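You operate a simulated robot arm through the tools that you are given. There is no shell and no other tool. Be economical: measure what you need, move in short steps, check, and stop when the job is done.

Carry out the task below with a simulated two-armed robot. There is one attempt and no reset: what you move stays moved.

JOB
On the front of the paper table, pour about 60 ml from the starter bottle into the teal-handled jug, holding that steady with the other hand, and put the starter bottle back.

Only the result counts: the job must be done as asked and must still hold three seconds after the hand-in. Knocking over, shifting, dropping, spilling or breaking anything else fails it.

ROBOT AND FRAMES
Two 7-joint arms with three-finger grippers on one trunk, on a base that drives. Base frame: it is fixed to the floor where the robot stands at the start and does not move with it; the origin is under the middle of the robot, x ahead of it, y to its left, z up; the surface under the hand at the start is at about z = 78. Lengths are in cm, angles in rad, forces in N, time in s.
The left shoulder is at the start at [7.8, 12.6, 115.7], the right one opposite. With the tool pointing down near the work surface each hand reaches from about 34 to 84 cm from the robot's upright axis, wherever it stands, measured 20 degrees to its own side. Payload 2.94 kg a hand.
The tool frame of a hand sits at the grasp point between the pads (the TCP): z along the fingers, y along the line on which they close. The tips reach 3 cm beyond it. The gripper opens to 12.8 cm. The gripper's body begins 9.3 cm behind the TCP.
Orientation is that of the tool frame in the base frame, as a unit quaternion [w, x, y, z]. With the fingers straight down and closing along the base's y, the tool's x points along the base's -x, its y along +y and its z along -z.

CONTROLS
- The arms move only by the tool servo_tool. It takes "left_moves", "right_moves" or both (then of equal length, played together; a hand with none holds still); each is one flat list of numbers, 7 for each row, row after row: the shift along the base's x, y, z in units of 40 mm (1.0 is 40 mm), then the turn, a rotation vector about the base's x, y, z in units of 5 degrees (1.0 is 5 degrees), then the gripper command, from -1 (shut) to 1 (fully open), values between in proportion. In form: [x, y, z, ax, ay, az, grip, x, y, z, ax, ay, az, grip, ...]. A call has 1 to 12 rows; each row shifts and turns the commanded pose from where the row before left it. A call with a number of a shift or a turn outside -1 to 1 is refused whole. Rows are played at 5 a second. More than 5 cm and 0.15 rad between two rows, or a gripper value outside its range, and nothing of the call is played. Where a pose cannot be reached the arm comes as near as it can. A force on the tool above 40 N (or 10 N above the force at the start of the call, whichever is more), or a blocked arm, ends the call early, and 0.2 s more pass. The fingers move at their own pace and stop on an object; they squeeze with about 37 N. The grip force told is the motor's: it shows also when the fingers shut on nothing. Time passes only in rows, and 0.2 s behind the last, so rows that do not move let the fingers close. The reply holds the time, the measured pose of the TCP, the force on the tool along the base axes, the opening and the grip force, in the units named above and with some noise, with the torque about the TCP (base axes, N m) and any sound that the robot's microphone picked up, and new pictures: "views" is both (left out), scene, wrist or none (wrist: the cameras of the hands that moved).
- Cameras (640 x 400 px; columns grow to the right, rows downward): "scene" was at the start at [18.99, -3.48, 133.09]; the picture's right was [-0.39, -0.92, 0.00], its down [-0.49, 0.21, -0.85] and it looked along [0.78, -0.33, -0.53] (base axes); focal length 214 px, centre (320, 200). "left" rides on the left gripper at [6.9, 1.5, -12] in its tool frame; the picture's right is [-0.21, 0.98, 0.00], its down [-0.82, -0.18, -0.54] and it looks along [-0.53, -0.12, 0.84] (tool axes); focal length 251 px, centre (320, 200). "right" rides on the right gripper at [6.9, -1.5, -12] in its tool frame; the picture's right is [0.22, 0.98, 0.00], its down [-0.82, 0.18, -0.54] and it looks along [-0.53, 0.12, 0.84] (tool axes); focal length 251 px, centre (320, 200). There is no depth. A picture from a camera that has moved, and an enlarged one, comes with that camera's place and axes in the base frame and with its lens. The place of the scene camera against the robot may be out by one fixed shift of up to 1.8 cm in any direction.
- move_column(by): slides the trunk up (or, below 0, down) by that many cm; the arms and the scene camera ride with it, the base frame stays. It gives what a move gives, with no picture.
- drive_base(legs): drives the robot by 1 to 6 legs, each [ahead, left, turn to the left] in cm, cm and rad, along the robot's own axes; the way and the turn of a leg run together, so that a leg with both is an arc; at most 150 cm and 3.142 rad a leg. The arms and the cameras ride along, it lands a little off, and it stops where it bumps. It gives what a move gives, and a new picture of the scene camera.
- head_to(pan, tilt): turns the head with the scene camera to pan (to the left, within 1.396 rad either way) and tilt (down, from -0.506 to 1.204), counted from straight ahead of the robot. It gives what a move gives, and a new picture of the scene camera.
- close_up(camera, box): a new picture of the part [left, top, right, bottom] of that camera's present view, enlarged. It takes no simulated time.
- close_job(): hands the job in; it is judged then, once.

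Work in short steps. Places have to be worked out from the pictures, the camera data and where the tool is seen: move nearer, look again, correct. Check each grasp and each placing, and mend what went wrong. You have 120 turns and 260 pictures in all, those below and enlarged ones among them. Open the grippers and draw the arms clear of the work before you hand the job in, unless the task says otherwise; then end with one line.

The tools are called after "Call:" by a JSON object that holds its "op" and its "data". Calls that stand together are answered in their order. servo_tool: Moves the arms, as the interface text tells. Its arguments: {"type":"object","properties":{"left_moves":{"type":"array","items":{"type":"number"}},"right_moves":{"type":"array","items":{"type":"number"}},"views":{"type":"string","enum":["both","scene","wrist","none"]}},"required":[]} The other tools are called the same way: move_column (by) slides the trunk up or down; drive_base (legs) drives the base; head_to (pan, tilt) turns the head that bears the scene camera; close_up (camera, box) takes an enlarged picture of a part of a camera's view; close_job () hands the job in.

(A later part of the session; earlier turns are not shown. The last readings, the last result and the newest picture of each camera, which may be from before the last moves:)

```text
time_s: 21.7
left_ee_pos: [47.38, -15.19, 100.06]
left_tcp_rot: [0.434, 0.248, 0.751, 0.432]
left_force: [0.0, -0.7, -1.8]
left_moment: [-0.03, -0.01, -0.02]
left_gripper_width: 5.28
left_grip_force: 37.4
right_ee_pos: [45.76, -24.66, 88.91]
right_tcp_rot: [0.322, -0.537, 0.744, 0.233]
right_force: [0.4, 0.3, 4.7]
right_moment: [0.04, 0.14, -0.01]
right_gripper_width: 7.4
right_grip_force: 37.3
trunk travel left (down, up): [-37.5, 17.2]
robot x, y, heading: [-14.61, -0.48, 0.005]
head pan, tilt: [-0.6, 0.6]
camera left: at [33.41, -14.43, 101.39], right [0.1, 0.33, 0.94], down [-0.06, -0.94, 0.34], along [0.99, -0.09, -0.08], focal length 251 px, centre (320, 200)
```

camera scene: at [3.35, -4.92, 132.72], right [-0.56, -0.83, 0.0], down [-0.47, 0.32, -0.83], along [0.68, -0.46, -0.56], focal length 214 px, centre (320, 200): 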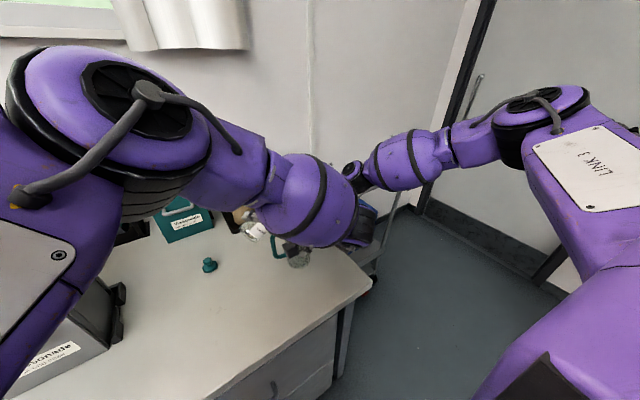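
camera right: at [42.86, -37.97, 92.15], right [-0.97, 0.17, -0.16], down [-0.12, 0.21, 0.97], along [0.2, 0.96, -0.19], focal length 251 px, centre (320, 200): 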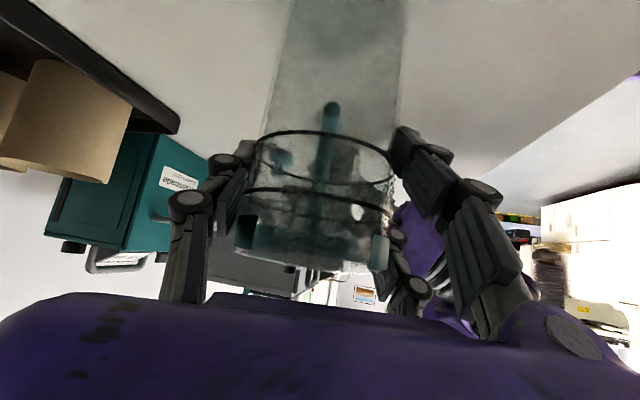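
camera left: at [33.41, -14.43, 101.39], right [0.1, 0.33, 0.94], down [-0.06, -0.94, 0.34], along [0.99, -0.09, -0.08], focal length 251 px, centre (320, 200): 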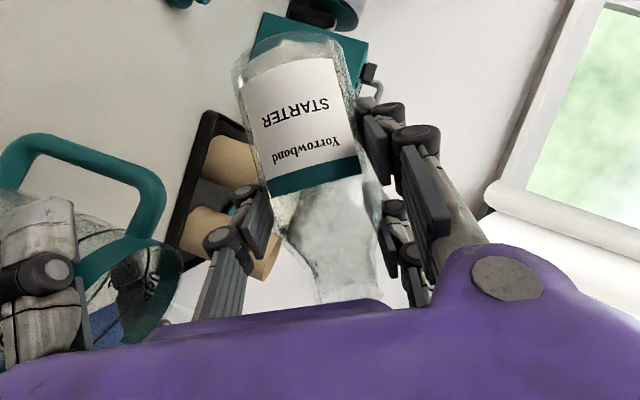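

Contact is relieved (weight reads again). The bottle sits ~2 cm lower and ~9° off in the grip, at its shoulder, so I'll put it back down upright and regrip lower.

Call:
{"op": "servo_tool", "data": {"left_moves": [0.028, 0.25, 0.05, -0.9, 0, 0, -1, 0.028, 0.25, 0.05, -0.9, 0, 0, -1, 0.028, 0.25, 0, -0.9, 0, 0, -1, 0.028, 0.25, 0, -0.9, 0, 0, -1, 0.028, 0.25, 0, -0.9, 0, 0, -1, 0.028, 0.25, 0, -0.9, 0, 0, -1, 0.028, 0.25, 0, -0.9, 0, 0, -1, 0.028, 0.25, 0, -0.9, 0, 0, -1, 0.028, 0.25, 0, -0.9, 0, 0, -1, 0.028, 0.25, 0, -0.9, 0, 0, -1, 0, 0, 0, -0.9, 0, 0, -1, 0, 0, 0, -0.3, 0, 0, -1], "views": "both"}}

Call:
{"op": "close_up", "data": {"camera": "scene", "box": [160, 160, 360, 310]}}

Call:
{"op": "close_up", "data": {"camera": "right", "box": [200, 0, 500, 320]}}

```text
time_s: 24.3
left_ee_pos: [48.43, -5.16, 100.48]
left_tcp_rot: [0.499, 0.037, 0.863, 0.066]
left_force: [0.3, 0.4, -2.0]
left_moment: [0.02, 0.03, 0.01]
left_gripper_width: 5.29
left_grip_force: 36.9
right_ee_pos: [45.71, -24.62, 88.96]
right_tcp_rot: [0.322, -0.538, 0.743, 0.234]
right_force: [-0.3, 0.5, 4.6]
right_moment: [0.11, 0.18, -0.02]
right_gripper_width: 7.38
right_grip_force: 36.8
trunk travel left (down, up): [-37.5, 17.2]
robot x, y, heading: [-14.65, 0.04, 0.004]
head pan, tilt: [-0.6, 0.6]
camera scene: at [3.35, -4.92, 132.72], right [-0.56, -0.83, 0.0], down [-0.47, 0.32, -0.83], along [0.68, -0.46, -0.56], focal length 214 px, centre (320, 200)
camera left: at [34.5, -3.72, 100.7], right [0.11, 0.94, 0.33], down [-0.06, -0.33, 0.94], along [0.99, -0.12, 0.02], focal length 251 px, centre (320, 200)
```

scene: 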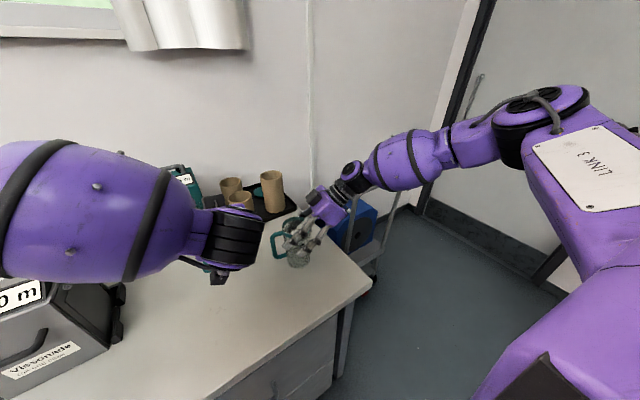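
left: 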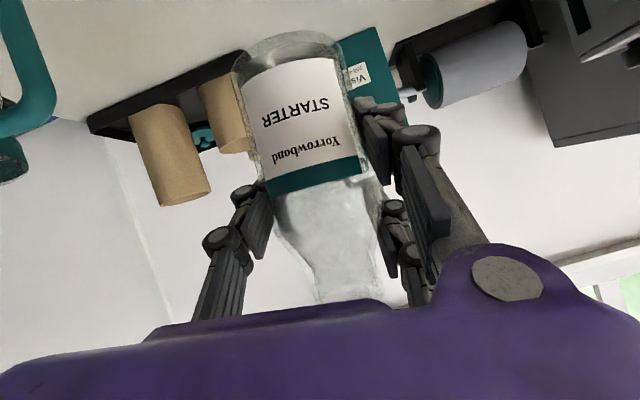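

```text
2.67 times, centred on (260, 235) of scene
camera zoom: at [3.35, -4.92, 132.72], right [-0.56, -0.83, 0.0], down [-0.47, 0.32, -0.83], along [0.68, -0.46, -0.56], focal length 572 px, centre (480, 107)
```

zoom: 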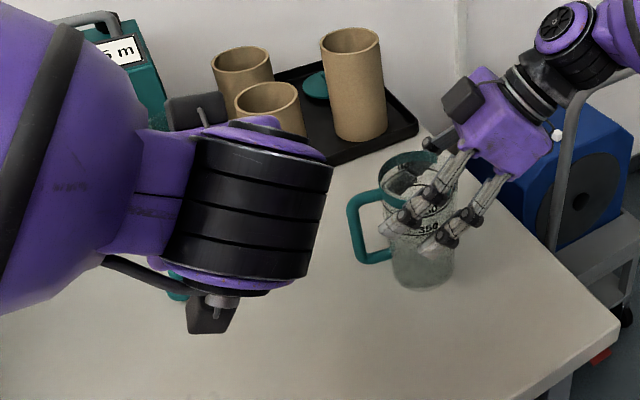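

```text
1.25 times, centred on (350, 160) of right
camera zoom: at [42.87, -37.96, 92.13], right [-0.97, 0.17, -0.16], down [-0.12, 0.21, 0.97], along [0.2, 0.96, -0.19], focal length 314 px, centre (282, 250)
```

zoom: 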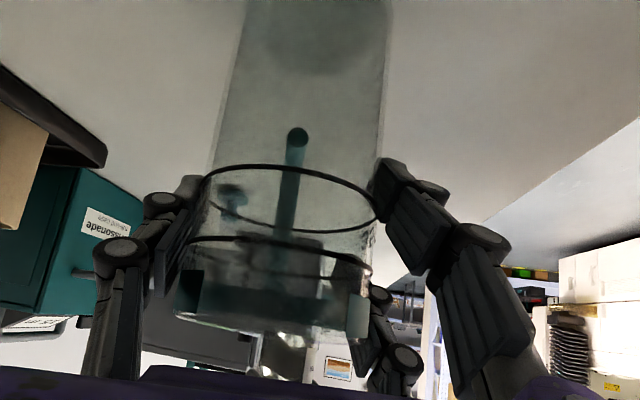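

I measure the bottle's residual tilt in the hand from an enlarged view.

Call:
{"op": "close_up", "data": {"camera": "left", "box": [220, 20, 400, 220]}}

```text
2.00 times, centred on (310, 120) of left
camera zoom: at [34.5, -3.72, 100.7], right [0.11, 0.94, 0.33], down [-0.06, -0.33, 0.94], along [0.99, -0.12, 0.02], focal length 503 px, centre (340, 360)
```

zoom: 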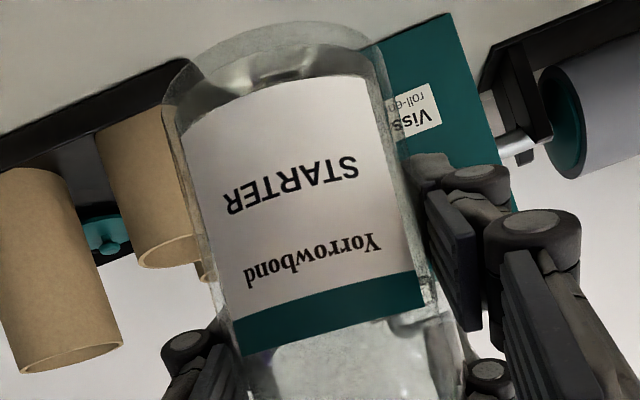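

The bottle leans ~4–5° from vertical; I take that out while lowering to just above the table.

Call:
{"op": "servo_tool", "data": {"left_moves": [0, 0, -0.2, -0.3, 0, 0, -1, 0, 0, -0.5, -0.3, 0, 0, -1, 0, 0, -0.5, -0.3, 0, 0, -1, 0, 0, -0.5, 0, 0, 0, -1, 0, 0, -0.5, 0, 0, 0, -1, 0, 0, -0.5, 0, 0, 0, -1, 0, 0, -0.5, 0, 0, 0, -1, 0, 0, -0.3, 0, 0, 0, -1, 0, 0, -0.12, 0, 0, 0, -1, 0, 0, 0, 0, 0, 0, -1], "views": "both"}}

Call:
{"op": "close_up", "data": {"camera": "left", "box": [180, 0, 460, 200]}}

```text
time_s: 26.5
left_ee_pos: [48.4, -5.13, 85.87]
left_tcp_rot: [0.499, 0.018, 0.866, 0.033]
left_force: [0.1, -0.1, -1.0]
left_moment: [0.02, 0.0, 0.03]
left_gripper_width: 5.28
left_grip_force: 37.0
right_ee_pos: [45.68, -24.63, 88.98]
right_tcp_rot: [0.323, -0.537, 0.744, 0.233]
right_force: [-0.5, 0.2, 3.2]
right_moment: [0.09, 0.12, -0.01]
right_gripper_width: 7.38
right_grip_force: 37.1
trunk travel left (down, up): [-37.5, 17.2]
robot x, y, heading: [-14.92, 0.11, 0.004]
head pan, tilt: [-0.6, 0.6]
camera scene: at [3.35, -4.92, 132.72], right [-0.56, -0.83, 0.0], down [-0.47, 0.32, -0.83], along [0.68, -0.46, -0.56], focal length 214 px, centre (320, 200)
camera left: at [34.46, -3.65, 86.07], right [0.11, 0.96, 0.26], down [-0.06, -0.25, 0.97], along [0.99, -0.12, 0.03], focal length 251 px, centre (320, 200)
```

scene: 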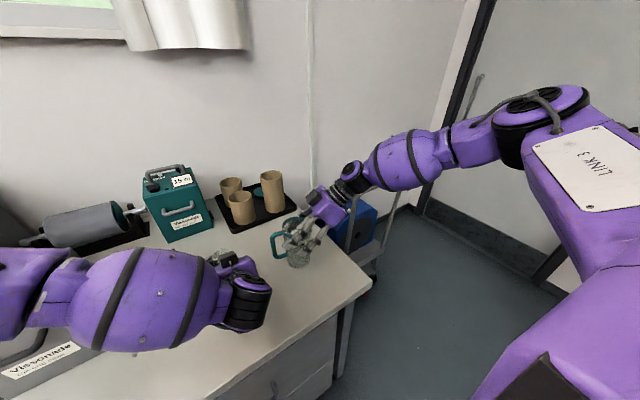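
left: 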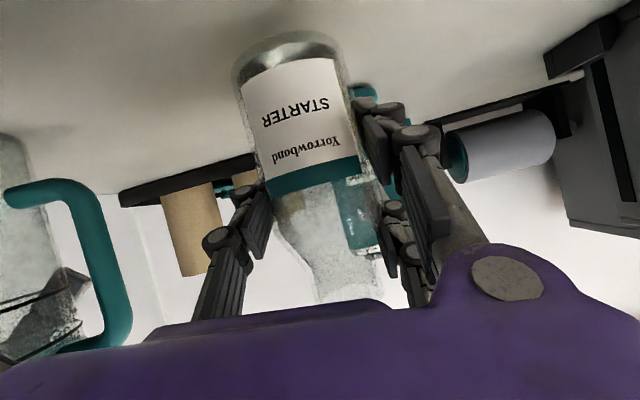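

```text
2.00 times, centred on (320, 100) of left
camera zoom: at [34.46, -3.65, 86.07], right [0.11, 0.96, 0.26], down [-0.06, -0.25, 0.97], along [0.99, -0.12, 0.03], focal length 503 px, centre (320, 400)
```

zoom: 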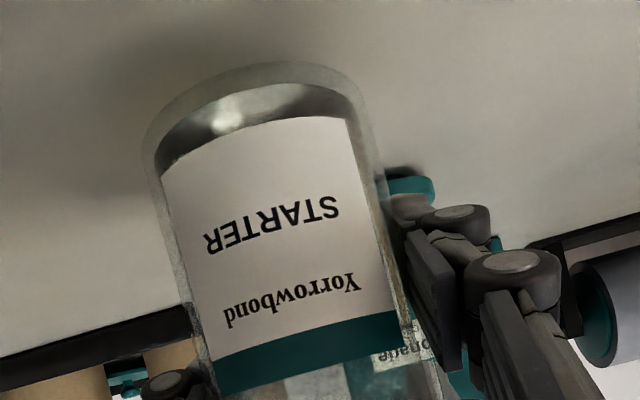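

About 0.8 cm to go; lowering slowly and watching the force.

Call:
{"op": "servo_tool", "data": {"left_moves": [0, 0, -0.05, 0, 0, 0, -1, 0, 0, -0.05, 0, 0, 0, -1, 0, 0, -0.05, 0, 0, 0, -1, 0, 0, 0, 0, 0, 0, -1], "views": "none"}}

Call:
{"op": "servo_tool", "data": {"left_moves": [0, 0, -0.04, 0, 0, 0, -1, 0, 0, 0, 0, 0, 0, -1], "views": "none"}}

```text
time_s: 27.5
left_ee_pos: [48.46, -5.27, 85.41]
left_tcp_rot: [0.499, 0.018, 0.866, 0.033]
left_force: [0.6, 0.2, -0.9]
left_moment: [0.02, -0.03, 0.01]
left_gripper_width: 5.33
left_grip_force: 37.1
right_ee_pos: [45.73, -24.61, 88.96]
right_tcp_rot: [0.323, -0.537, 0.743, 0.233]
right_force: [0.5, 0.4, 3.7]
right_moment: [0.09, 0.13, -0.04]
right_gripper_width: 7.39
right_grip_force: 36.6
trunk travel left (down, up): [-37.5, 17.2]
robot x, y, heading: [-14.65, -0.14, -0.0]
head pan, tilt: [-0.6, 0.6]
```

```text
time_s: 28.1
left_ee_pos: [48.45, -5.15, 85.26]
left_tcp_rot: [0.5, 0.018, 0.865, 0.034]
left_force: [0.0, -0.1, -1.3]
left_moment: [0.03, -0.01, 0.03]
left_gripper_width: 5.27
left_grip_force: 36.8
right_ee_pos: [45.7, -24.66, 89.05]
right_tcp_rot: [0.323, -0.537, 0.744, 0.233]
right_force: [0.6, 0.3, 3.2]
right_moment: [0.08, 0.13, 0.01]
right_gripper_width: 7.39
right_grip_force: 37.0
trunk travel left (down, up): [-37.5, 17.2]
robot x, y, heading: [-14.84, 0.28, 0.003]
head pan, tilt: [-0.6, 0.6]
```

Call:
{"op": "servo_tool", "data": {"left_moves": [0, 0, -0.05, 0, 0, 0, -1, 0, 0, 0, 0, 0, 0, -1], "views": "none"}}

Call:
{"op": "servo_tool", "data": {"left_moves": [0, 0, -0.05, 0, 0, 0, -1, 0, 0, 0, 0, 0, 0, -1], "views": "none"}}

Call:
{"op": "servo_tool", "data": {"left_moves": [0, 0, -0.05, 0, 0, 0, -1, 0, 0, 0, 0, 0, 0, -1], "views": "wrist"}}

```text
time_s: 28.7
left_ee_pos: [48.34, -5.18, 84.92]
left_tcp_rot: [0.5, 0.017, 0.865, 0.034]
left_force: [1.0, -0.5, -1.9]
left_moment: [0.0, 0.0, 0.05]
left_gripper_width: 5.32
left_grip_force: 37.5
right_ee_pos: [45.7, -24.6, 89.06]
right_tcp_rot: [0.323, -0.537, 0.744, 0.234]
right_force: [0.3, 0.0, 2.6]
right_moment: [0.05, 0.12, -0.02]
right_gripper_width: 7.38
right_grip_force: 37.0
trunk travel left (down, up): [-37.5, 17.2]
robot x, y, heading: [-14.51, 0.02, 0.002]
head pan, tilt: [-0.6, 0.6]
```

```text
time_s: 29.3
left_ee_pos: [48.32, -5.08, 84.72]
left_tcp_rot: [0.499, 0.017, 0.866, 0.034]
left_force: [-0.6, 0.4, -2.4]
left_moment: [0.01, -0.02, 0.02]
left_gripper_width: 5.29
left_grip_force: 36.8
right_ee_pos: [45.66, -24.62, 88.93]
right_tcp_rot: [0.324, -0.537, 0.744, 0.233]
right_force: [0.0, 0.5, 3.5]
right_moment: [0.06, 0.12, 0.0]
right_gripper_width: 7.41
right_grip_force: 36.9
trunk travel left (down, up): [-37.5, 17.2]
robot x, y, heading: [-14.56, -0.04, 0.004]
head pan, tilt: [-0.6, 0.6]
```

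```text
time_s: 29.9
left_ee_pos: [48.32, -5.17, 84.62]
left_tcp_rot: [0.5, 0.018, 0.865, 0.033]
left_force: [-0.2, 0.5, 0.6]
left_moment: [0.1, 0.02, 0.01]
left_gripper_width: 5.26
left_grip_force: 36.6
right_ee_pos: [45.66, -24.71, 89.02]
right_tcp_rot: [0.322, -0.537, 0.744, 0.234]
right_force: [0.8, 0.0, 0.9]
right_moment: [0.08, 0.0, 0.0]
right_gripper_width: 7.42
right_grip_force: 37.1
trunk travel left (down, up): [-37.5, 17.2]
robot x, y, heading: [-14.41, 0.15, 0.007]
head pan, tilt: [-0.6, 0.6]
camera left: at [34.44, -3.65, 84.77], right [0.1, 0.96, 0.26], down [-0.06, -0.25, 0.97], along [0.99, -0.12, 0.03], focal length 251 px, centre (320, 200)
```

left: 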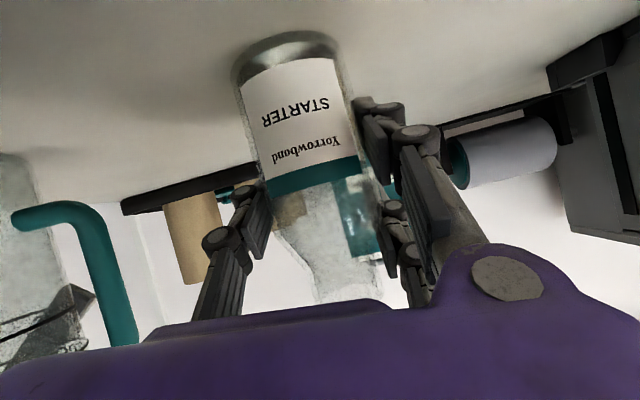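

Touchdown felt (0.6 N, moment 0.1). I release gently, then lower the open hand and level it for a lower grip.

Call:
{"op": "servo_tool", "data": {"left_moves": [0, 0, 0, 0, 0, 0, -0.1, 0, 0, 0, 0, 0, 0, 0.2, 0, 0, 0, 0, 0, 0, 0.4, 0, 0, 0, 0, 0, 0, 0.4, 0, 0, -0.25, -0.39, 0, 0, 0.4, 0, 0, -0.25, -0.39, 0, 0, 0.4, 0.03, 0, -0.25, 0, 0, 0, 0.4, 0, 0, 0, 0, 0, 0, 0.4], "views": "both"}}

Call:
{"op": "close_up", "data": {"camera": "left", "box": [180, 60, 460, 300]}}

```text
time_s: 31.7
left_ee_pos: [48.6, -5.26, 82.21]
left_tcp_rot: [0.507, 0.0, 0.862, 0.004]
left_force: [-0.2, -0.6, 40.0]
left_moment: [1.99, -0.04, 0.35]
left_gripper_width: 9.72
left_grip_force: 5.2
right_ee_pos: [45.46, -24.6, 89.12]
right_tcp_rot: [0.324, -0.537, 0.744, 0.232]
right_force: [0.5, 0.4, -1.1]
right_moment: [-0.03, 0.0, -0.03]
right_gripper_width: 7.39
right_grip_force: 36.8
trunk travel left (down, up): [-37.5, 17.2]
robot x, y, heading: [-14.83, -0.23, 0.0]
head pan, tilt: [-0.6, 0.6]
camera scene: at [3.02, -4.95, 132.8], right [-0.56, -0.83, 0.0], down [-0.47, 0.32, -0.83], along [0.68, -0.46, -0.56], focal length 214 px, centre (320, 200)
camera left: at [34.72, -3.78, 82.07], right [0.1, 0.98, 0.19], down [-0.07, -0.19, 0.98], along [0.99, -0.11, 0.05], focal length 251 px, centre (320, 200)
```

scene: 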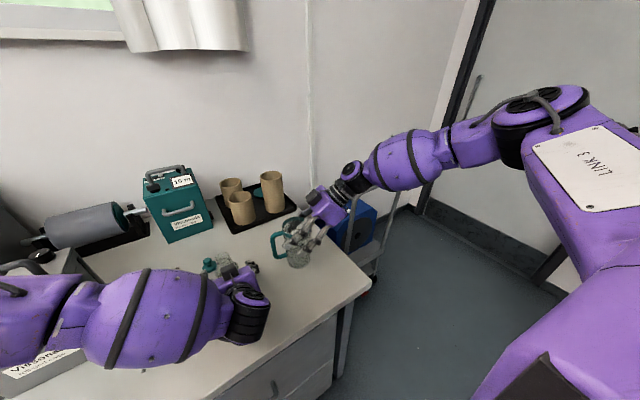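
left: 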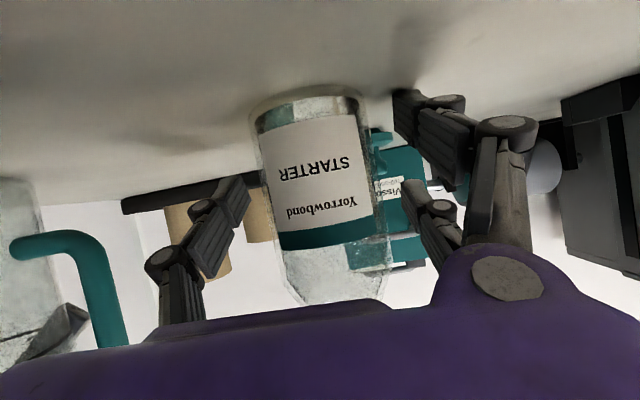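

```text
1.67 times, centred on (320, 180) of left
camera zoom: at [34.72, -3.78, 82.07], right [0.1, 0.98, 0.19], down [-0.07, -0.19, 0.98], along [0.99, -0.11, 0.05], focal length 419 px, centre (320, 233)
```

zoom: 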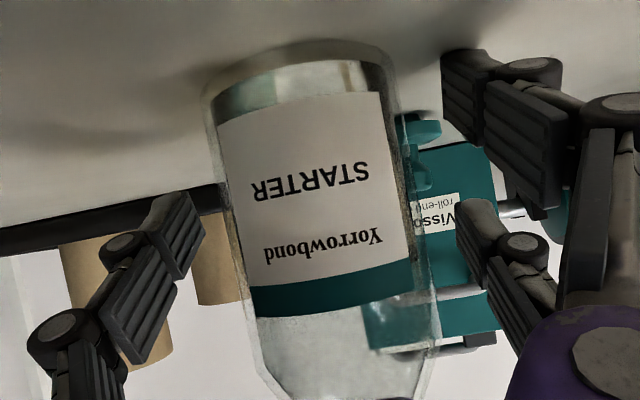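

A fingertip pressed the table (40 N); I raise at once to z≈82.9, recentre on the bottle (it stands upright), and look again.

Call:
{"op": "servo_tool", "data": {"left_moves": [0, 0, 0.12, 0, 0, 0, 0.4, 0, 0.06, 0.08, 0, 0, 0, 0.4, 0, 0, 0, 0, 0, 0, 0.4], "views": "wrist"}}

```text
time_s: 32.5
left_ee_pos: [48.41, -4.81, 82.33]
left_tcp_rot: [0.5, 0.0, 0.866, 0.005]
left_force: [8.4, -0.9, 14.8]
left_moment: [0.71, -0.38, -0.44]
left_gripper_width: 9.02
left_grip_force: 0.1
right_ee_pos: [45.62, -24.55, 88.91]
right_tcp_rot: [0.322, -0.538, 0.744, 0.233]
right_force: [-0.1, -0.2, -1.4]
right_moment: [0.02, 0.02, -0.03]
right_gripper_width: 7.41
right_grip_force: 36.8
trunk travel left (down, up): [-37.5, 17.2]
robot x, y, heading: [-14.35, -0.02, 0.001]
head pan, tilt: [-0.6, 0.6]
camera left: at [34.6, -3.4, 82.38], right [0.11, 0.98, 0.19], down [-0.06, -0.19, 0.98], along [0.99, -0.11, 0.04], focal length 251 px, centre (320, 200)
```

left: 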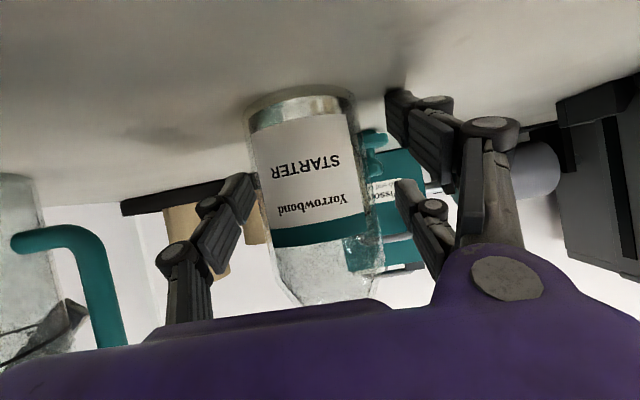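

Call:
{"op": "servo_tool", "data": {"left_moves": [0, 0, 0.1, 0, 0, 0, 0.4, 0, 0, 0.05, 0, 0, 0, 0.4, 0, 0, 0, 0, 0, 0, 0.4], "views": "wrist"}}

```text
time_s: 33.3
left_ee_pos: [48.34, -4.86, 82.98]
left_tcp_rot: [0.499, 0.0, 0.866, 0.004]
left_force: [-1.2, 0.4, -0.8]
left_moment: [-0.02, 0.01, 0.01]
left_gripper_width: 8.97
left_grip_force: 0.0
right_ee_pos: [45.67, -24.6, 88.98]
right_tcp_rot: [0.322, -0.537, 0.744, 0.232]
right_force: [0.2, -0.2, 1.5]
right_moment: [0.04, 0.09, 0.0]
right_gripper_width: 7.39
right_grip_force: 36.9
trunk travel left (down, up): [-37.5, 17.2]
robot x, y, heading: [-15.16, -0.04, 0.001]
head pan, tilt: [-0.6, 0.6]
camera left: at [34.52, -3.38, 82.95], right [0.11, 0.98, 0.19], down [-0.06, -0.19, 0.98], along [0.99, -0.11, 0.03], focal length 251 px, centre (320, 200)
```

left: 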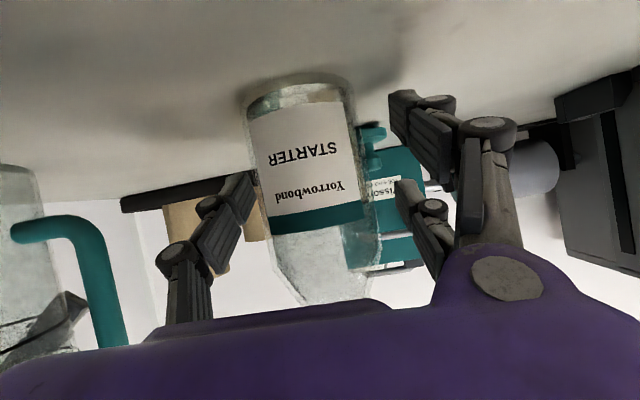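

The bottle stands fine. Before regripping it I improve the jug hold: open the right hand, pull it ~2 cm back and lower, so its top block leaves room for the pour.

Call:
{"op": "servo_tool", "data": {"right_moves": [0, 0, 0, 0, 0, 0, 0.0, 0, 0, 0, 0, 0, 0, 0.6, 0, 0, 0, 0, 0, 0, 0.6, -0.03, -0.25, 0, 0, 0, 0, 0.6, -0.03, -0.25, -0.2, 0, 0, 0, 0.6, 0, 0, -0.25, 0, 0, 0, 0.6, 0, 0, -0.25, 0, 0, 0, 0.6, 0, 0, -0.2, 0, 0, 0, 0.6], "views": "both"}}

Call:
{"op": "close_up", "data": {"camera": "scene", "box": [200, 160, 360, 290]}}

```text
time_s: 35.1
left_ee_pos: [48.44, -4.89, 82.91]
left_tcp_rot: [0.5, 0.001, 0.866, 0.003]
left_force: [0.4, 0.0, 0.6]
left_moment: [-0.01, -0.04, -0.04]
left_gripper_width: 8.96
left_grip_force: 0.0
right_ee_pos: [44.43, -25.27, 88.7]
right_tcp_rot: [0.322, -0.538, 0.743, 0.234]
right_force: [-1.1, -0.1, -0.5]
right_moment: [-0.03, 0.01, -0.02]
right_gripper_width: 10.26
right_grip_force: 0.0
right hand out of reach, approached as far as the arm can: row 4, 5, 6, 7, 8
trunk travel left (down, up): [-37.5, 17.2]
robot x, y, heading: [-15.04, 0.21, 0.001]
head pan, tilt: [-0.6, 0.6]
camera scene: at [3.37, -4.93, 132.72], right [-0.56, -0.83, 0.0], down [-0.47, 0.32, -0.83], along [0.68, -0.46, -0.56], focal length 214 px, centre (320, 200)
camera right: at [41.6, -38.52, 91.89], right [-0.97, 0.17, -0.16], down [-0.12, 0.22, 0.97], along [0.2, 0.96, -0.19], focal length 251 px, centre (320, 200)
```

scene: 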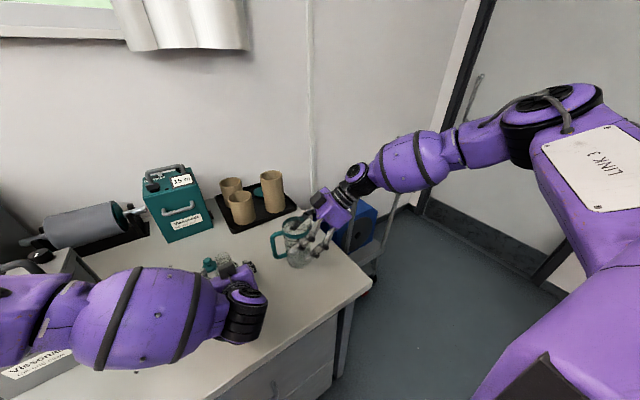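
right: 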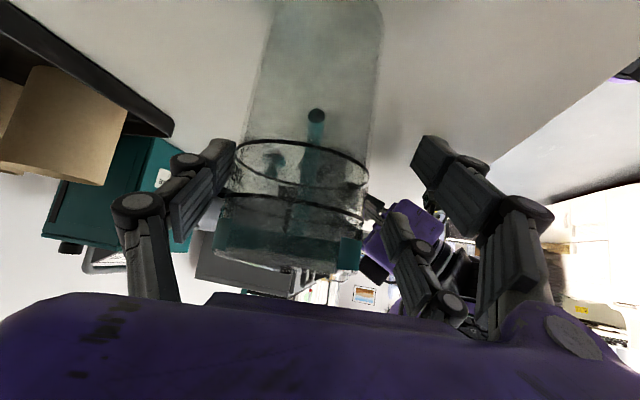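

```text
3.08 times, centred on (280, 225) of scene
camera zoom: at [3.37, -4.93, 132.72], right [-0.56, -0.83, 0.0], down [-0.47, 0.32, -0.83], along [0.68, -0.46, -0.56], focal length 660 px, centre (443, 123)
```

zoom: 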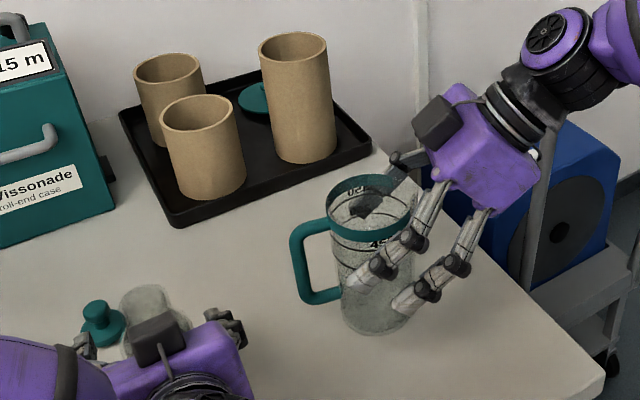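

Still at the arm's limit. I raise both open hands 6 cm, then lower the trunk 6 cm to give the right arm a better shape.

Call:
{"op": "servo_tool", "data": {"left_moves": [0, 0, 0.5, 0, 0, 0, 0.7, 0, 0, 0.5, 0, 0, 0, 0.7, 0, 0, 0.5, 0, 0, 0, 0.7], "right_moves": [0, 0, 0.5, 0, 0, 0, 0.8, 0, 0, 0.5, 0, 0, 0, 0.8, 0, 0, 0.5, 0, 0, 0, 0.8], "views": "none"}}

Call:
{"op": "move_column", "data": {"by": -6}}

Call:
{"op": "servo_tool", "data": {"right_moves": [0.15, -0.1, 0, 0, 0, 0, 0.8, 0.15, -0.1, -0.3, 0, 0, 0, 0.8, 0, 0, -0.3, 0, 0, 0, 0.8], "views": "both"}}

```text
time_s: 35.9
left_ee_pos: [48.32, -4.9, 88.92]
left_tcp_rot: [0.501, 0.0, 0.866, 0.004]
left_force: [-0.1, 0.4, -0.4]
left_moment: [-0.04, -0.03, -0.02]
left_gripper_width: 10.88
left_grip_force: 0.1
right_ee_pos: [44.38, -25.18, 94.79]
right_tcp_rot: [0.325, -0.537, 0.742, 0.235]
right_force: [-1.0, -0.1, 0.4]
right_moment: [-0.01, -0.03, 0.0]
right_gripper_width: 11.5
right_grip_force: 0.2
trunk travel left (down, up): [-37.5, 17.2]
robot x, y, heading: [-14.76, -0.03, 0.005]
head pan, tilt: [-0.6, 0.6]
```

```text
time_s: 36.9
left_ee_pos: [48.51, -5.0, 82.97]
left_tcp_rot: [0.5, 0.001, 0.866, 0.004]
left_force: [-0.1, 1.0, 0.4]
left_moment: [-0.03, -0.02, -0.02]
left_gripper_width: 10.88
left_grip_force: 0.0
right_ee_pos: [44.4, -25.13, 88.6]
right_tcp_rot: [0.325, -0.536, 0.743, 0.235]
right_force: [0.5, 0.0, 0.6]
right_moment: [-0.01, 0.0, 0.02]
right_gripper_width: 11.56
right_grip_force: 0.1
trunk travel left (down, up): [-31.5, 23.2]
robot x, y, heading: [-14.89, 0.09, -0.001]
head pan, tilt: [-0.6, 0.6]
```

```text
time_s: 37.7
left_ee_pos: [48.61, -4.99, 82.93]
left_tcp_rot: [0.5, 0.001, 0.866, 0.003]
left_force: [-0.8, 0.3, -0.1]
left_moment: [-0.03, 0.02, 0.0]
left_gripper_width: 10.85
left_grip_force: 0.1
right_ee_pos: [45.73, -25.92, 86.24]
right_tcp_rot: [0.326, -0.536, 0.742, 0.235]
right_force: [0.3, -0.2, 0.1]
right_moment: [0.0, -0.01, 0.0]
right_gripper_width: 11.55
right_grip_force: 0.1
trunk travel left (down, up): [-31.5, 23.2]
robot x, y, heading: [-14.72, -0.03, 0.005]
head pan, tilt: [-0.6, 0.6]
camera scene: at [4.82, -4.93, 126.81], right [-0.56, -0.83, 0.0], down [-0.47, 0.32, -0.83], along [0.68, -0.46, -0.56], focal length 214 px, centre (320, 200)
camera right: at [42.83, -39.38, 89.21], right [-0.97, 0.17, -0.16], down [-0.12, 0.21, 0.97], along [0.2, 0.96, -0.18], focal length 251 px, centre (320, 200)
```

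scene: 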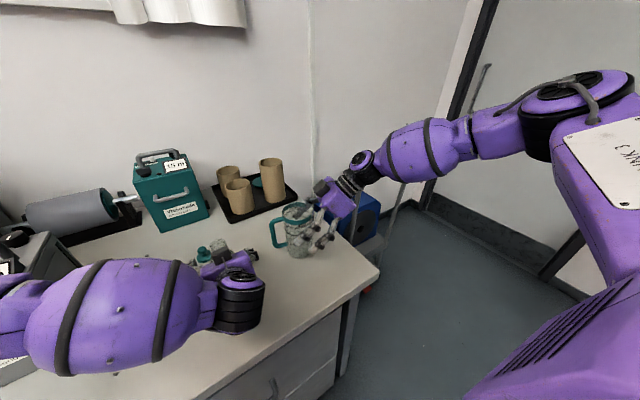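
right: 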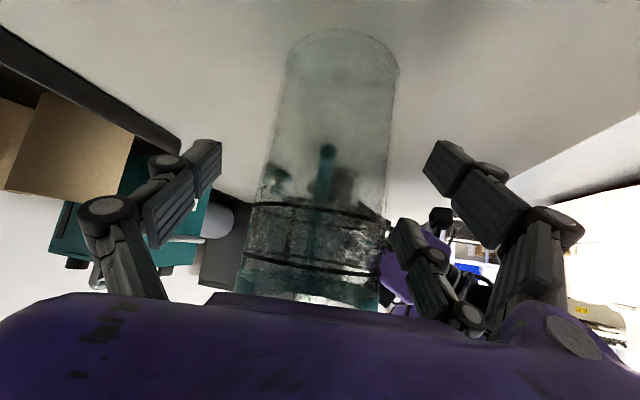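

Good reach now. I flatten the right hand's pitch by 10° and lower to z≈84.

Call:
{"op": "servo_tool", "data": {"right_moves": [0, 0, -0.15, 0.7, -0.23, 0, 0.8, 0, 0, -0.15, 0.7, -0.23, 0, 0.8, 0, 0, -0.15, 0.6, -0.2, 0, 0.8, 0, 0, -0.1, 0, 0, 0, 0.8], "views": "wrist"}}

```text
time_s: 38.7
left_ee_pos: [48.44, -5.06, 82.92]
left_tcp_rot: [0.5, 0.001, 0.866, 0.003]
left_force: [0.6, -0.7, -0.1]
left_moment: [-0.02, 0.04, 0.03]
left_gripper_width: 10.88
left_grip_force: 0.1
right_ee_pos: [45.51, -25.57, 85.73]
right_tcp_rot: [0.343, -0.531, 0.734, 0.249]
right_force: [-0.4, 0.0, -0.4]
right_moment: [0.03, 0.01, -0.01]
right_gripper_width: 11.5
right_grip_force: 0.1
right hand out of reach, approached as far as the arm can: row 1, 2, 3
trunk travel left (down, up): [-31.5, 23.2]
robot x, y, heading: [-14.59, -0.38, 0.003]
head pan, tilt: [-0.6, 0.6]
camera right: at [42.62, -39.2, 88.13], right [-0.97, 0.18, -0.16], down [-0.14, 0.16, 0.98], along [0.2, 0.97, -0.13], focal length 251 px, centre (320, 200)
```

right: 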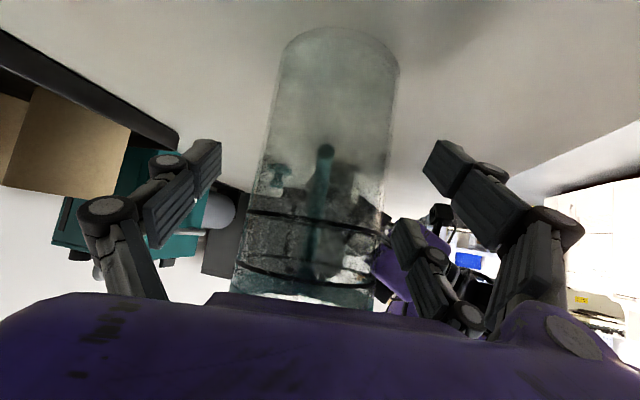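

Centred on the jug. I try 1.5 cm lower, then close.

Call:
{"op": "servo_tool", "data": {"right_moves": [0, -0.05, -0.2, 0, 0, 0, 0.8, 0, -0.05, -0.2, 0, 0, 0, 0.8, 0, 0, 0, 0, 0, 0, 0.3, 0, 0, 0, 0, 0, 0, 0, 0, 0, 0, 0, 0, 0, -0.4, 0, 0, 0, 0, 0, 0, -1, 0, 0, 0, 0, 0, 0, -1, 0, 0, 0, 0, 0, 0, -1], "views": "both"}}

Call:
{"op": "close_up", "data": {"camera": "scene", "box": [180, 160, 380, 290]}}

```text
time_s: 40.5
left_ee_pos: [48.5, -4.97, 82.99]
left_tcp_rot: [0.5, 0.001, 0.866, 0.004]
left_force: [0.3, 0.6, -0.2]
left_moment: [0.02, 0.01, 0.02]
left_gripper_width: 10.89
left_grip_force: 0.0
right_ee_pos: [45.24, -25.58, 85.27]
right_tcp_rot: [0.342, -0.531, 0.735, 0.247]
right_force: [-0.3, -0.3, -0.5]
right_moment: [0.07, -0.04, 0.01]
right_gripper_width: 7.34
right_grip_force: 36.9
right hand out of reach, approached as far as the arm can: row 1, 2
trunk travel left (down, up): [-31.5, 23.2]
robot x, y, heading: [-14.58, -0.0, 0.0]
head pan, tilt: [-0.6, 0.6]
camera scene: at [4.81, -4.93, 126.81], right [-0.56, -0.83, 0.0], down [-0.47, 0.32, -0.83], along [0.68, -0.46, -0.56], focal length 214 px, centre (320, 200)
camera right: at [42.34, -39.08, 87.71], right [-0.97, 0.18, -0.16], down [-0.14, 0.17, 0.98], along [0.2, 0.97, -0.14], focal length 251 px, centre (320, 200)
```

scene: 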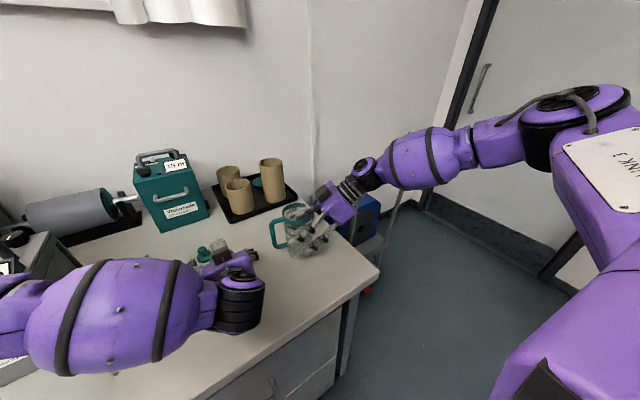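
right: 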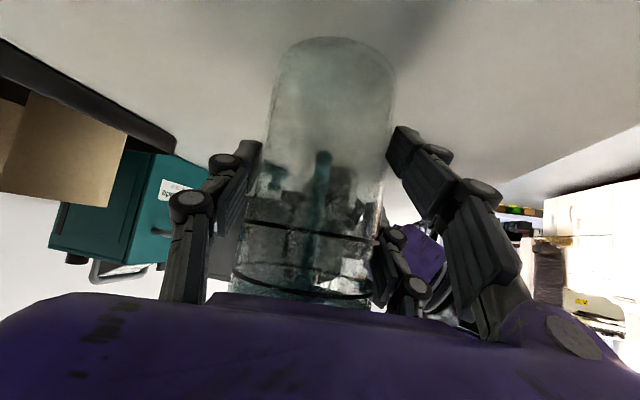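

```text
3.08 times, centred on (280, 225) of scene
camera zoom: at [4.81, -4.93, 126.81], right [-0.56, -0.83, 0.0], down [-0.47, 0.32, -0.83], along [0.68, -0.46, -0.56], focal length 660 px, centre (443, 123)
```

zoom: 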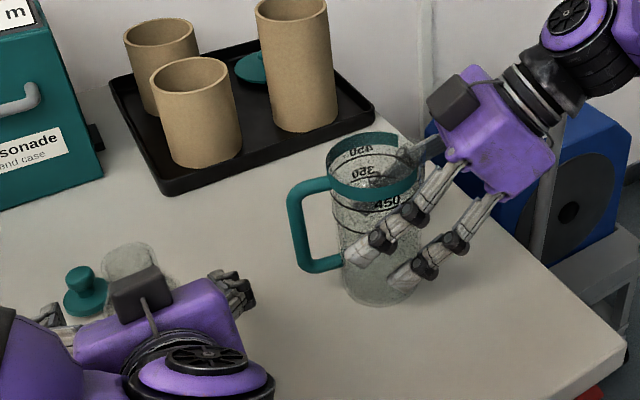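

Jug is held 4 cm lower, and its bottom is visible in the right camera. I take a baseline view and close the left hand on the bottle.

Call:
{"op": "close_up", "data": {"camera": "right", "box": [230, 20, 430, 220]}}

Call:
{"op": "servo_tool", "data": {"left_moves": [0, -0.05, -0.02, 0, 0, 0, 0.3, 0, 0, 0, 0, 0, 0, 0, 0, 0, 0, 0, 0, 0, -0.4, 0, 0, 0, 0, 0, 0, -1, 0, 0, 0, 0, 0, 0, -1, 0, 0, 0, 0, 0, 0, -1], "views": "wrist"}}

Call:
{"op": "close_up", "data": {"camera": "left", "box": [200, 60, 440, 310]}}

```text
2.00 times, centred on (330, 120) of right
camera zoom: at [42.34, -39.08, 87.71], right [-0.97, 0.18, -0.16], down [-0.14, 0.17, 0.98], along [0.2, 0.97, -0.14], focal length 503 px, centre (300, 360)
```

zoom: 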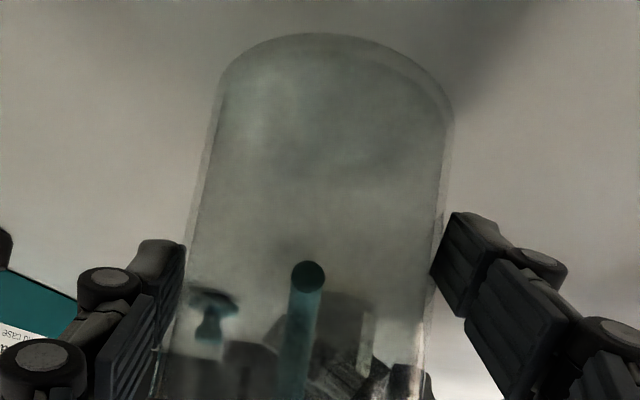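

```text
time_s: 41.9
left_ee_pos: [48.49, -5.21, 82.86]
left_tcp_rot: [0.5, 0.001, 0.866, 0.004]
left_force: [0.3, 2.0, 2.5]
left_moment: [0.13, -0.01, -0.05]
left_gripper_width: 5.3
left_grip_force: 36.7
right_ee_pos: [45.16, -25.54, 85.29]
right_tcp_rot: [0.342, -0.531, 0.735, 0.246]
right_force: [0.6, -0.2, 0.4]
right_moment: [0.04, -0.02, 0.0]
right_gripper_width: 7.34
right_grip_force: 36.5
trunk travel left (down, up): [-31.5, 23.2]
robot x, y, heading: [-14.76, -0.01, -0.0]
head pan, tilt: [-0.6, 0.6]
camera left: at [34.61, -3.63, 82.95], right [0.11, 0.98, 0.19], down [-0.06, -0.19, 0.98], along [0.99, -0.11, 0.04], focal length 251 px, centre (320, 200)
```

left: 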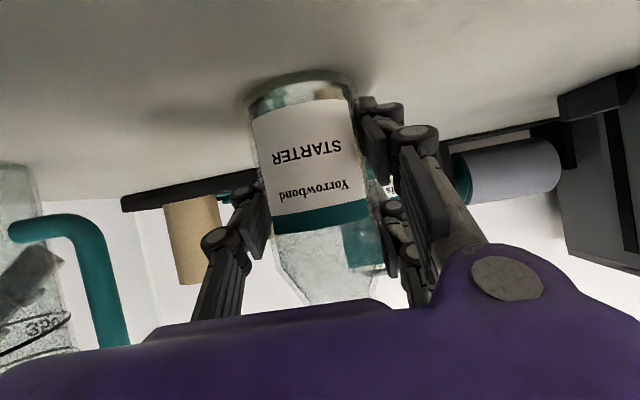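

```text
1.60 times, centred on (320, 185) of left
camera zoom: at [34.61, -3.63, 82.95], right [0.11, 0.98, 0.19], down [-0.06, -0.19, 0.98], along [0.99, -0.11, 0.04], focal length 402 px, centre (320, 224)
```

zoom: 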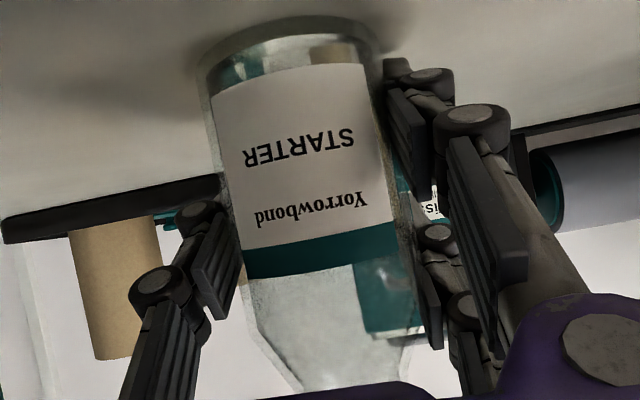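

I check whether any liquid left the bottle earlier: zooming into jug bottom, bottle and table.

Call:
{"op": "close_up", "data": {"camera": "scene", "box": [270, 195, 340, 265]}}

Call:
{"op": "close_up", "data": {"camera": "scene", "box": [190, 225, 270, 285]}}

```text
5.71 times, centred on (305, 230) of scene
camera zoom: at [4.79, -4.92, 126.81], right [-0.56, -0.83, 0.0], down [-0.47, 0.32, -0.83], along [0.68, -0.46, -0.56], focal length 1226 px, centre (406, 29)
```

zoom: 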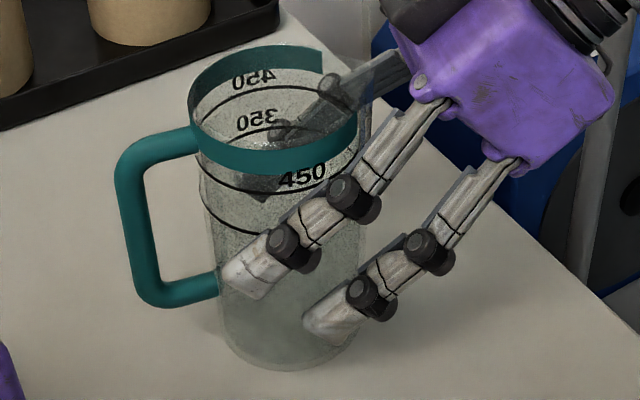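

```text
6.67 times, centred on (230, 255) of scene
camera zoom: at [4.79, -4.92, 126.81], right [-0.56, -0.83, 0.0], down [-0.47, 0.32, -0.83], along [0.68, -0.46, -0.56], focal length 1430 px, centre (920, -167)
```

zoom: 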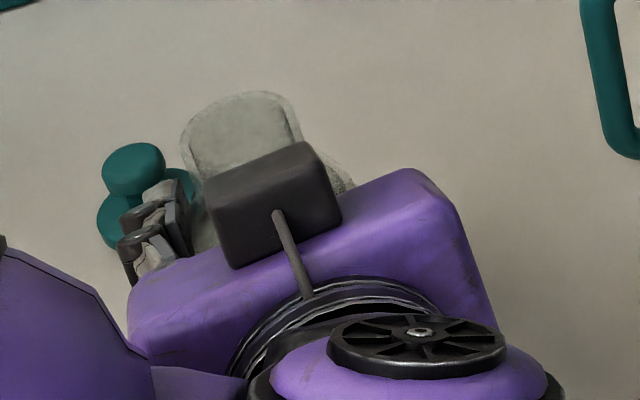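

No puddle is visible. I lift the bottle again and weigh it with a few readings.

Call:
{"op": "servo_tool", "data": {"left_moves": [0, 0, 0.2, 0, 0, 0, -1, 0, 0, 0.4, 0, 0, 0, -1, 0, 0, 0.6, 0, 0, 0, -1, 0, 0, 0.6, 0, 0, 0, -1, 0, 0, 0.6, 0, 0, 0, -1, 0, 0, 0.6, 0, 0, 0, -1, 0, 0, 0.6, 0, 0, 0, -1, 0, 0, 0.4, 0, 0, 0, -1, 0, 0, 0.2, 0, 0, 0, -1, 0, 0, 0, 0, 0, 0, -1], "views": "wrist"}}

Call:
{"op": "servo_tool", "data": {"left_moves": [0, 0, 0, 0, 0, 0, -1], "views": "none"}}

Call:
{"op": "servo_tool", "data": {"left_moves": [0, 0, 0, 0, 0, 0, -1], "views": "none"}}

Call:
{"op": "servo_tool", "data": {"left_moves": [0, 0, 0, 0, 0, 0, -1], "views": "none"}}

Call:
{"op": "close_up", "data": {"camera": "left", "box": [200, 60, 440, 310]}}

```text
time_s: 44.1
left_ee_pos: [48.49, -5.2, 99.82]
left_tcp_rot: [0.5, 0.002, 0.866, 0.003]
left_force: [0.2, 0.6, -2.6]
left_moment: [-0.01, -0.01, 0.0]
left_gripper_width: 5.35
left_grip_force: 36.9
right_ee_pos: [45.23, -25.54, 85.29]
right_tcp_rot: [0.342, -0.531, 0.735, 0.247]
right_force: [0.7, -0.7, 2.5]
right_moment: [0.08, 0.07, -0.04]
right_gripper_width: 7.36
right_grip_force: 37.4
trunk travel left (down, up): [-31.5, 23.2]
robot x, y, heading: [-14.33, -0.1, 0.007]
head pan, tilt: [-0.6, 0.6]
camera left: at [34.62, -3.63, 99.79], right [0.11, 0.98, 0.19], down [-0.06, -0.19, 0.98], along [0.99, -0.11, 0.04], focal length 251 px, centre (320, 200)
```

left: 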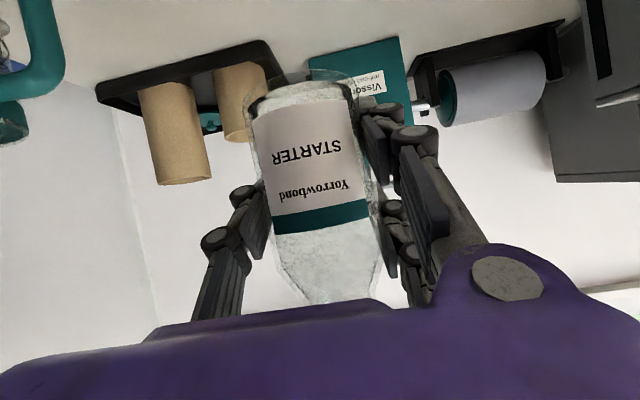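

```text
time_s: 44.5
left_ee_pos: [48.49, -5.14, 99.68]
left_tcp_rot: [0.5, 0.001, 0.866, 0.004]
left_force: [0.6, -0.1, -0.3]
left_moment: [0.0, -0.03, -0.02]
left_gripper_width: 5.32
left_grip_force: 36.9
right_ee_pos: [45.19, -25.62, 85.09]
right_tcp_rot: [0.342, -0.531, 0.735, 0.247]
right_force: [0.3, 1.6, 1.8]
right_moment: [0.09, 0.09, -0.02]
right_gripper_width: 7.37
right_grip_force: 36.6
trunk travel left (down, up): [-31.5, 23.2]
robot x, y, heading: [-14.87, -0.5, 0.003]
head pan, tilt: [-0.6, 0.6]
```

```text
time_s: 44.9
left_ee_pos: [48.49, -5.1, 99.65]
left_tcp_rot: [0.5, 0.001, 0.866, 0.003]
left_force: [-0.5, 0.4, -1.8]
left_moment: [-0.04, -0.02, 0.0]
left_gripper_width: 5.31
left_grip_force: 36.6
right_ee_pos: [45.3, -25.53, 85.26]
right_tcp_rot: [0.342, -0.531, 0.735, 0.247]
right_force: [-0.5, 0.3, 1.5]
right_moment: [0.09, 0.08, -0.01]
right_gripper_width: 7.35
right_grip_force: 36.4
trunk travel left (down, up): [-31.5, 23.2]
robot x, y, heading: [-14.9, -0.15, 0.006]
head pan, tilt: [-0.6, 0.6]
```

```text
time_s: 45.3
left_ee_pos: [48.58, -5.06, 99.66]
left_tcp_rot: [0.5, 0.001, 0.866, 0.004]
left_force: [-0.3, -0.1, -1.9]
left_moment: [0.01, -0.04, 0.03]
left_gripper_width: 5.35
left_grip_force: 37.0
right_ee_pos: [45.26, -25.62, 85.13]
right_tcp_rot: [0.343, -0.531, 0.735, 0.248]
right_force: [0.7, -1.0, 1.5]
right_moment: [0.05, 0.06, -0.04]
right_gripper_width: 7.37
right_grip_force: 37.0
trunk travel left (down, up): [-31.5, 23.2]
robot x, y, heading: [-14.8, -0.03, 0.006]
head pan, tilt: [-0.6, 0.6]
```

```text
1.60 times, centred on (320, 185) of left
camera zoom: at [34.61, -3.64, 99.77], right [0.11, 0.98, 0.19], down [-0.06, -0.19, 0.98], along [0.99, -0.11, 0.04], focal length 402 px, centre (320, 224)
```

zoom: 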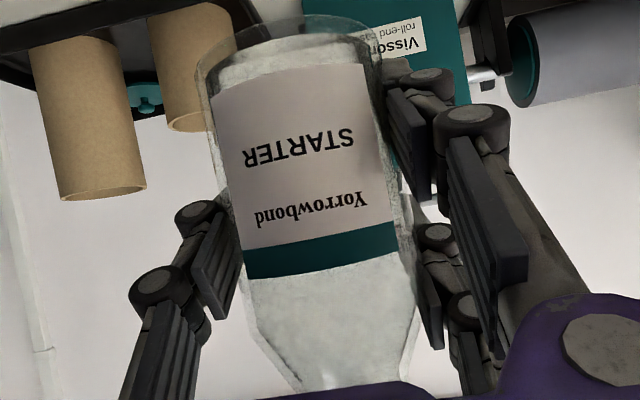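

The weight is about unchanged within noise. I bring the bottle to the pour station at TCP (46.2, -15.7, 99.6), tilted 30°, then 50°.

Call:
{"op": "servo_tool", "data": {"left_moves": [-0.0575, -0.265, 0, 0.6, 0, 0, -1, -0.0575, -0.265, 0, 0.6, 0, 0, -1, -0.0575, -0.265, 0, 0.6, 0, 0, -1, -0.0575, -0.265, 0, 0.6, 0, 0, -1, -0.0575, -0.265, 0, 0.6, 0, 0, -1, -0.0575, -0.265, 0, 0.6, 0, 0, -1, -0.0575, -0.265, 0, 0.6, 0, 0, -1, -0.0575, -0.265, 0, 0.6, 0, 0, -1, -0.0575, -0.265, 0, 0.6, 0, 0, -1, -0.0575, -0.265, 0, 0.6, 0, 0, -1], "views": "none"}}

Call:
{"op": "servo_tool", "data": {"left_moves": [0, 0, 0, 0.8, 0, 0, -1, 0, 0, 0, 0.8, 0, 0, -1, 0, 0, 0, 0.8, 0, 0, -1, 0, 0, 0, 0.8, 0, 0, -1, 0, 0, 0, 0.8, 0, 0, -1], "views": "both"}}

Call:
{"op": "close_up", "data": {"camera": "scene", "box": [240, 180, 380, 280]}}

```text
time_s: 47.5
left_ee_pos: [46.23, -15.76, 99.71]
left_tcp_rot: [0.482, 0.13, 0.835, 0.229]
left_force: [-0.1, 1.1, -2.4]
left_moment: [-0.03, -0.01, 0.01]
left_gripper_width: 5.32
left_grip_force: 37.4
right_ee_pos: [45.24, -25.57, 85.23]
right_tcp_rot: [0.341, -0.531, 0.735, 0.247]
right_force: [-0.9, -0.5, 2.4]
right_moment: [-0.06, 0.13, 0.02]
right_gripper_width: 7.33
right_grip_force: 36.9
trunk travel left (down, up): [-31.5, 23.2]
robot x, y, heading: [-14.77, 0.07, 0.006]
head pan, tilt: [-0.6, 0.6]
```

```text
time_s: 48.7
left_ee_pos: [46.3, -15.77, 99.73]
left_tcp_rot: [0.451, 0.213, 0.784, 0.37]
left_force: [0.2, 0.1, -1.3]
left_moment: [0.0, 0.0, -0.03]
left_gripper_width: 5.32
left_grip_force: 37.0
right_ee_pos: [45.25, -25.52, 85.27]
right_tcp_rot: [0.342, -0.531, 0.735, 0.247]
right_force: [-0.8, -0.4, 1.7]
right_moment: [-0.02, 0.08, 0.02]
right_gripper_width: 7.35
right_grip_force: 36.6
trunk travel left (down, up): [-31.5, 23.2]
robot x, y, heading: [-15.0, 0.17, 0.007]
head pan, tilt: [-0.6, 0.6]
camera scene: at [4.8, -4.94, 126.81], right [-0.56, -0.83, 0.0], down [-0.47, 0.32, -0.83], along [0.68, -0.46, -0.56], focal length 214 px, centre (320, 200)
camera left: at [32.32, -14.83, 100.9], right [0.11, 0.48, 0.87], down [-0.06, -0.87, 0.49], along [0.99, -0.1, -0.06], focal length 251 px, centre (320, 200)
```

scene: 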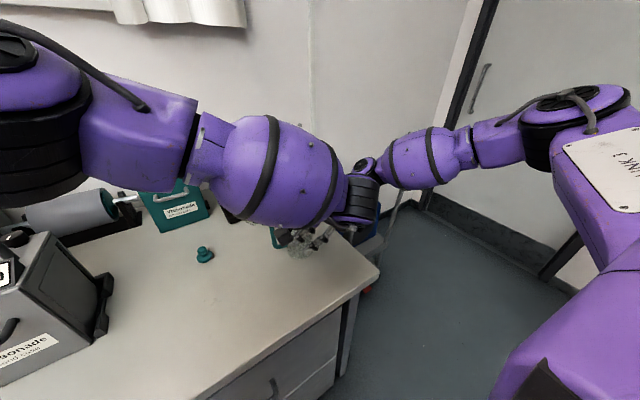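
left: 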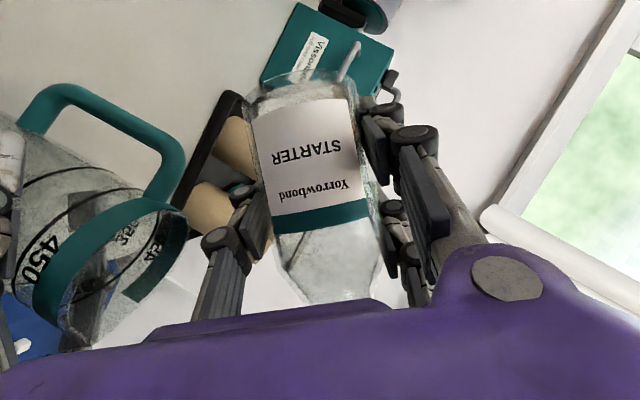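

```text
4.00 times, centred on (310, 230) of scene
camera zoom: at [4.8, -4.94, 126.81], right [-0.56, -0.83, 0.0], down [-0.47, 0.32, -0.83], along [0.68, -0.46, -0.56], focal length 858 px, centre (360, 80)
```

zoom: 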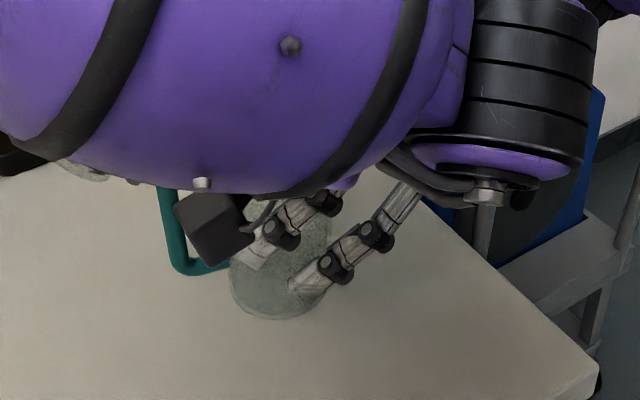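

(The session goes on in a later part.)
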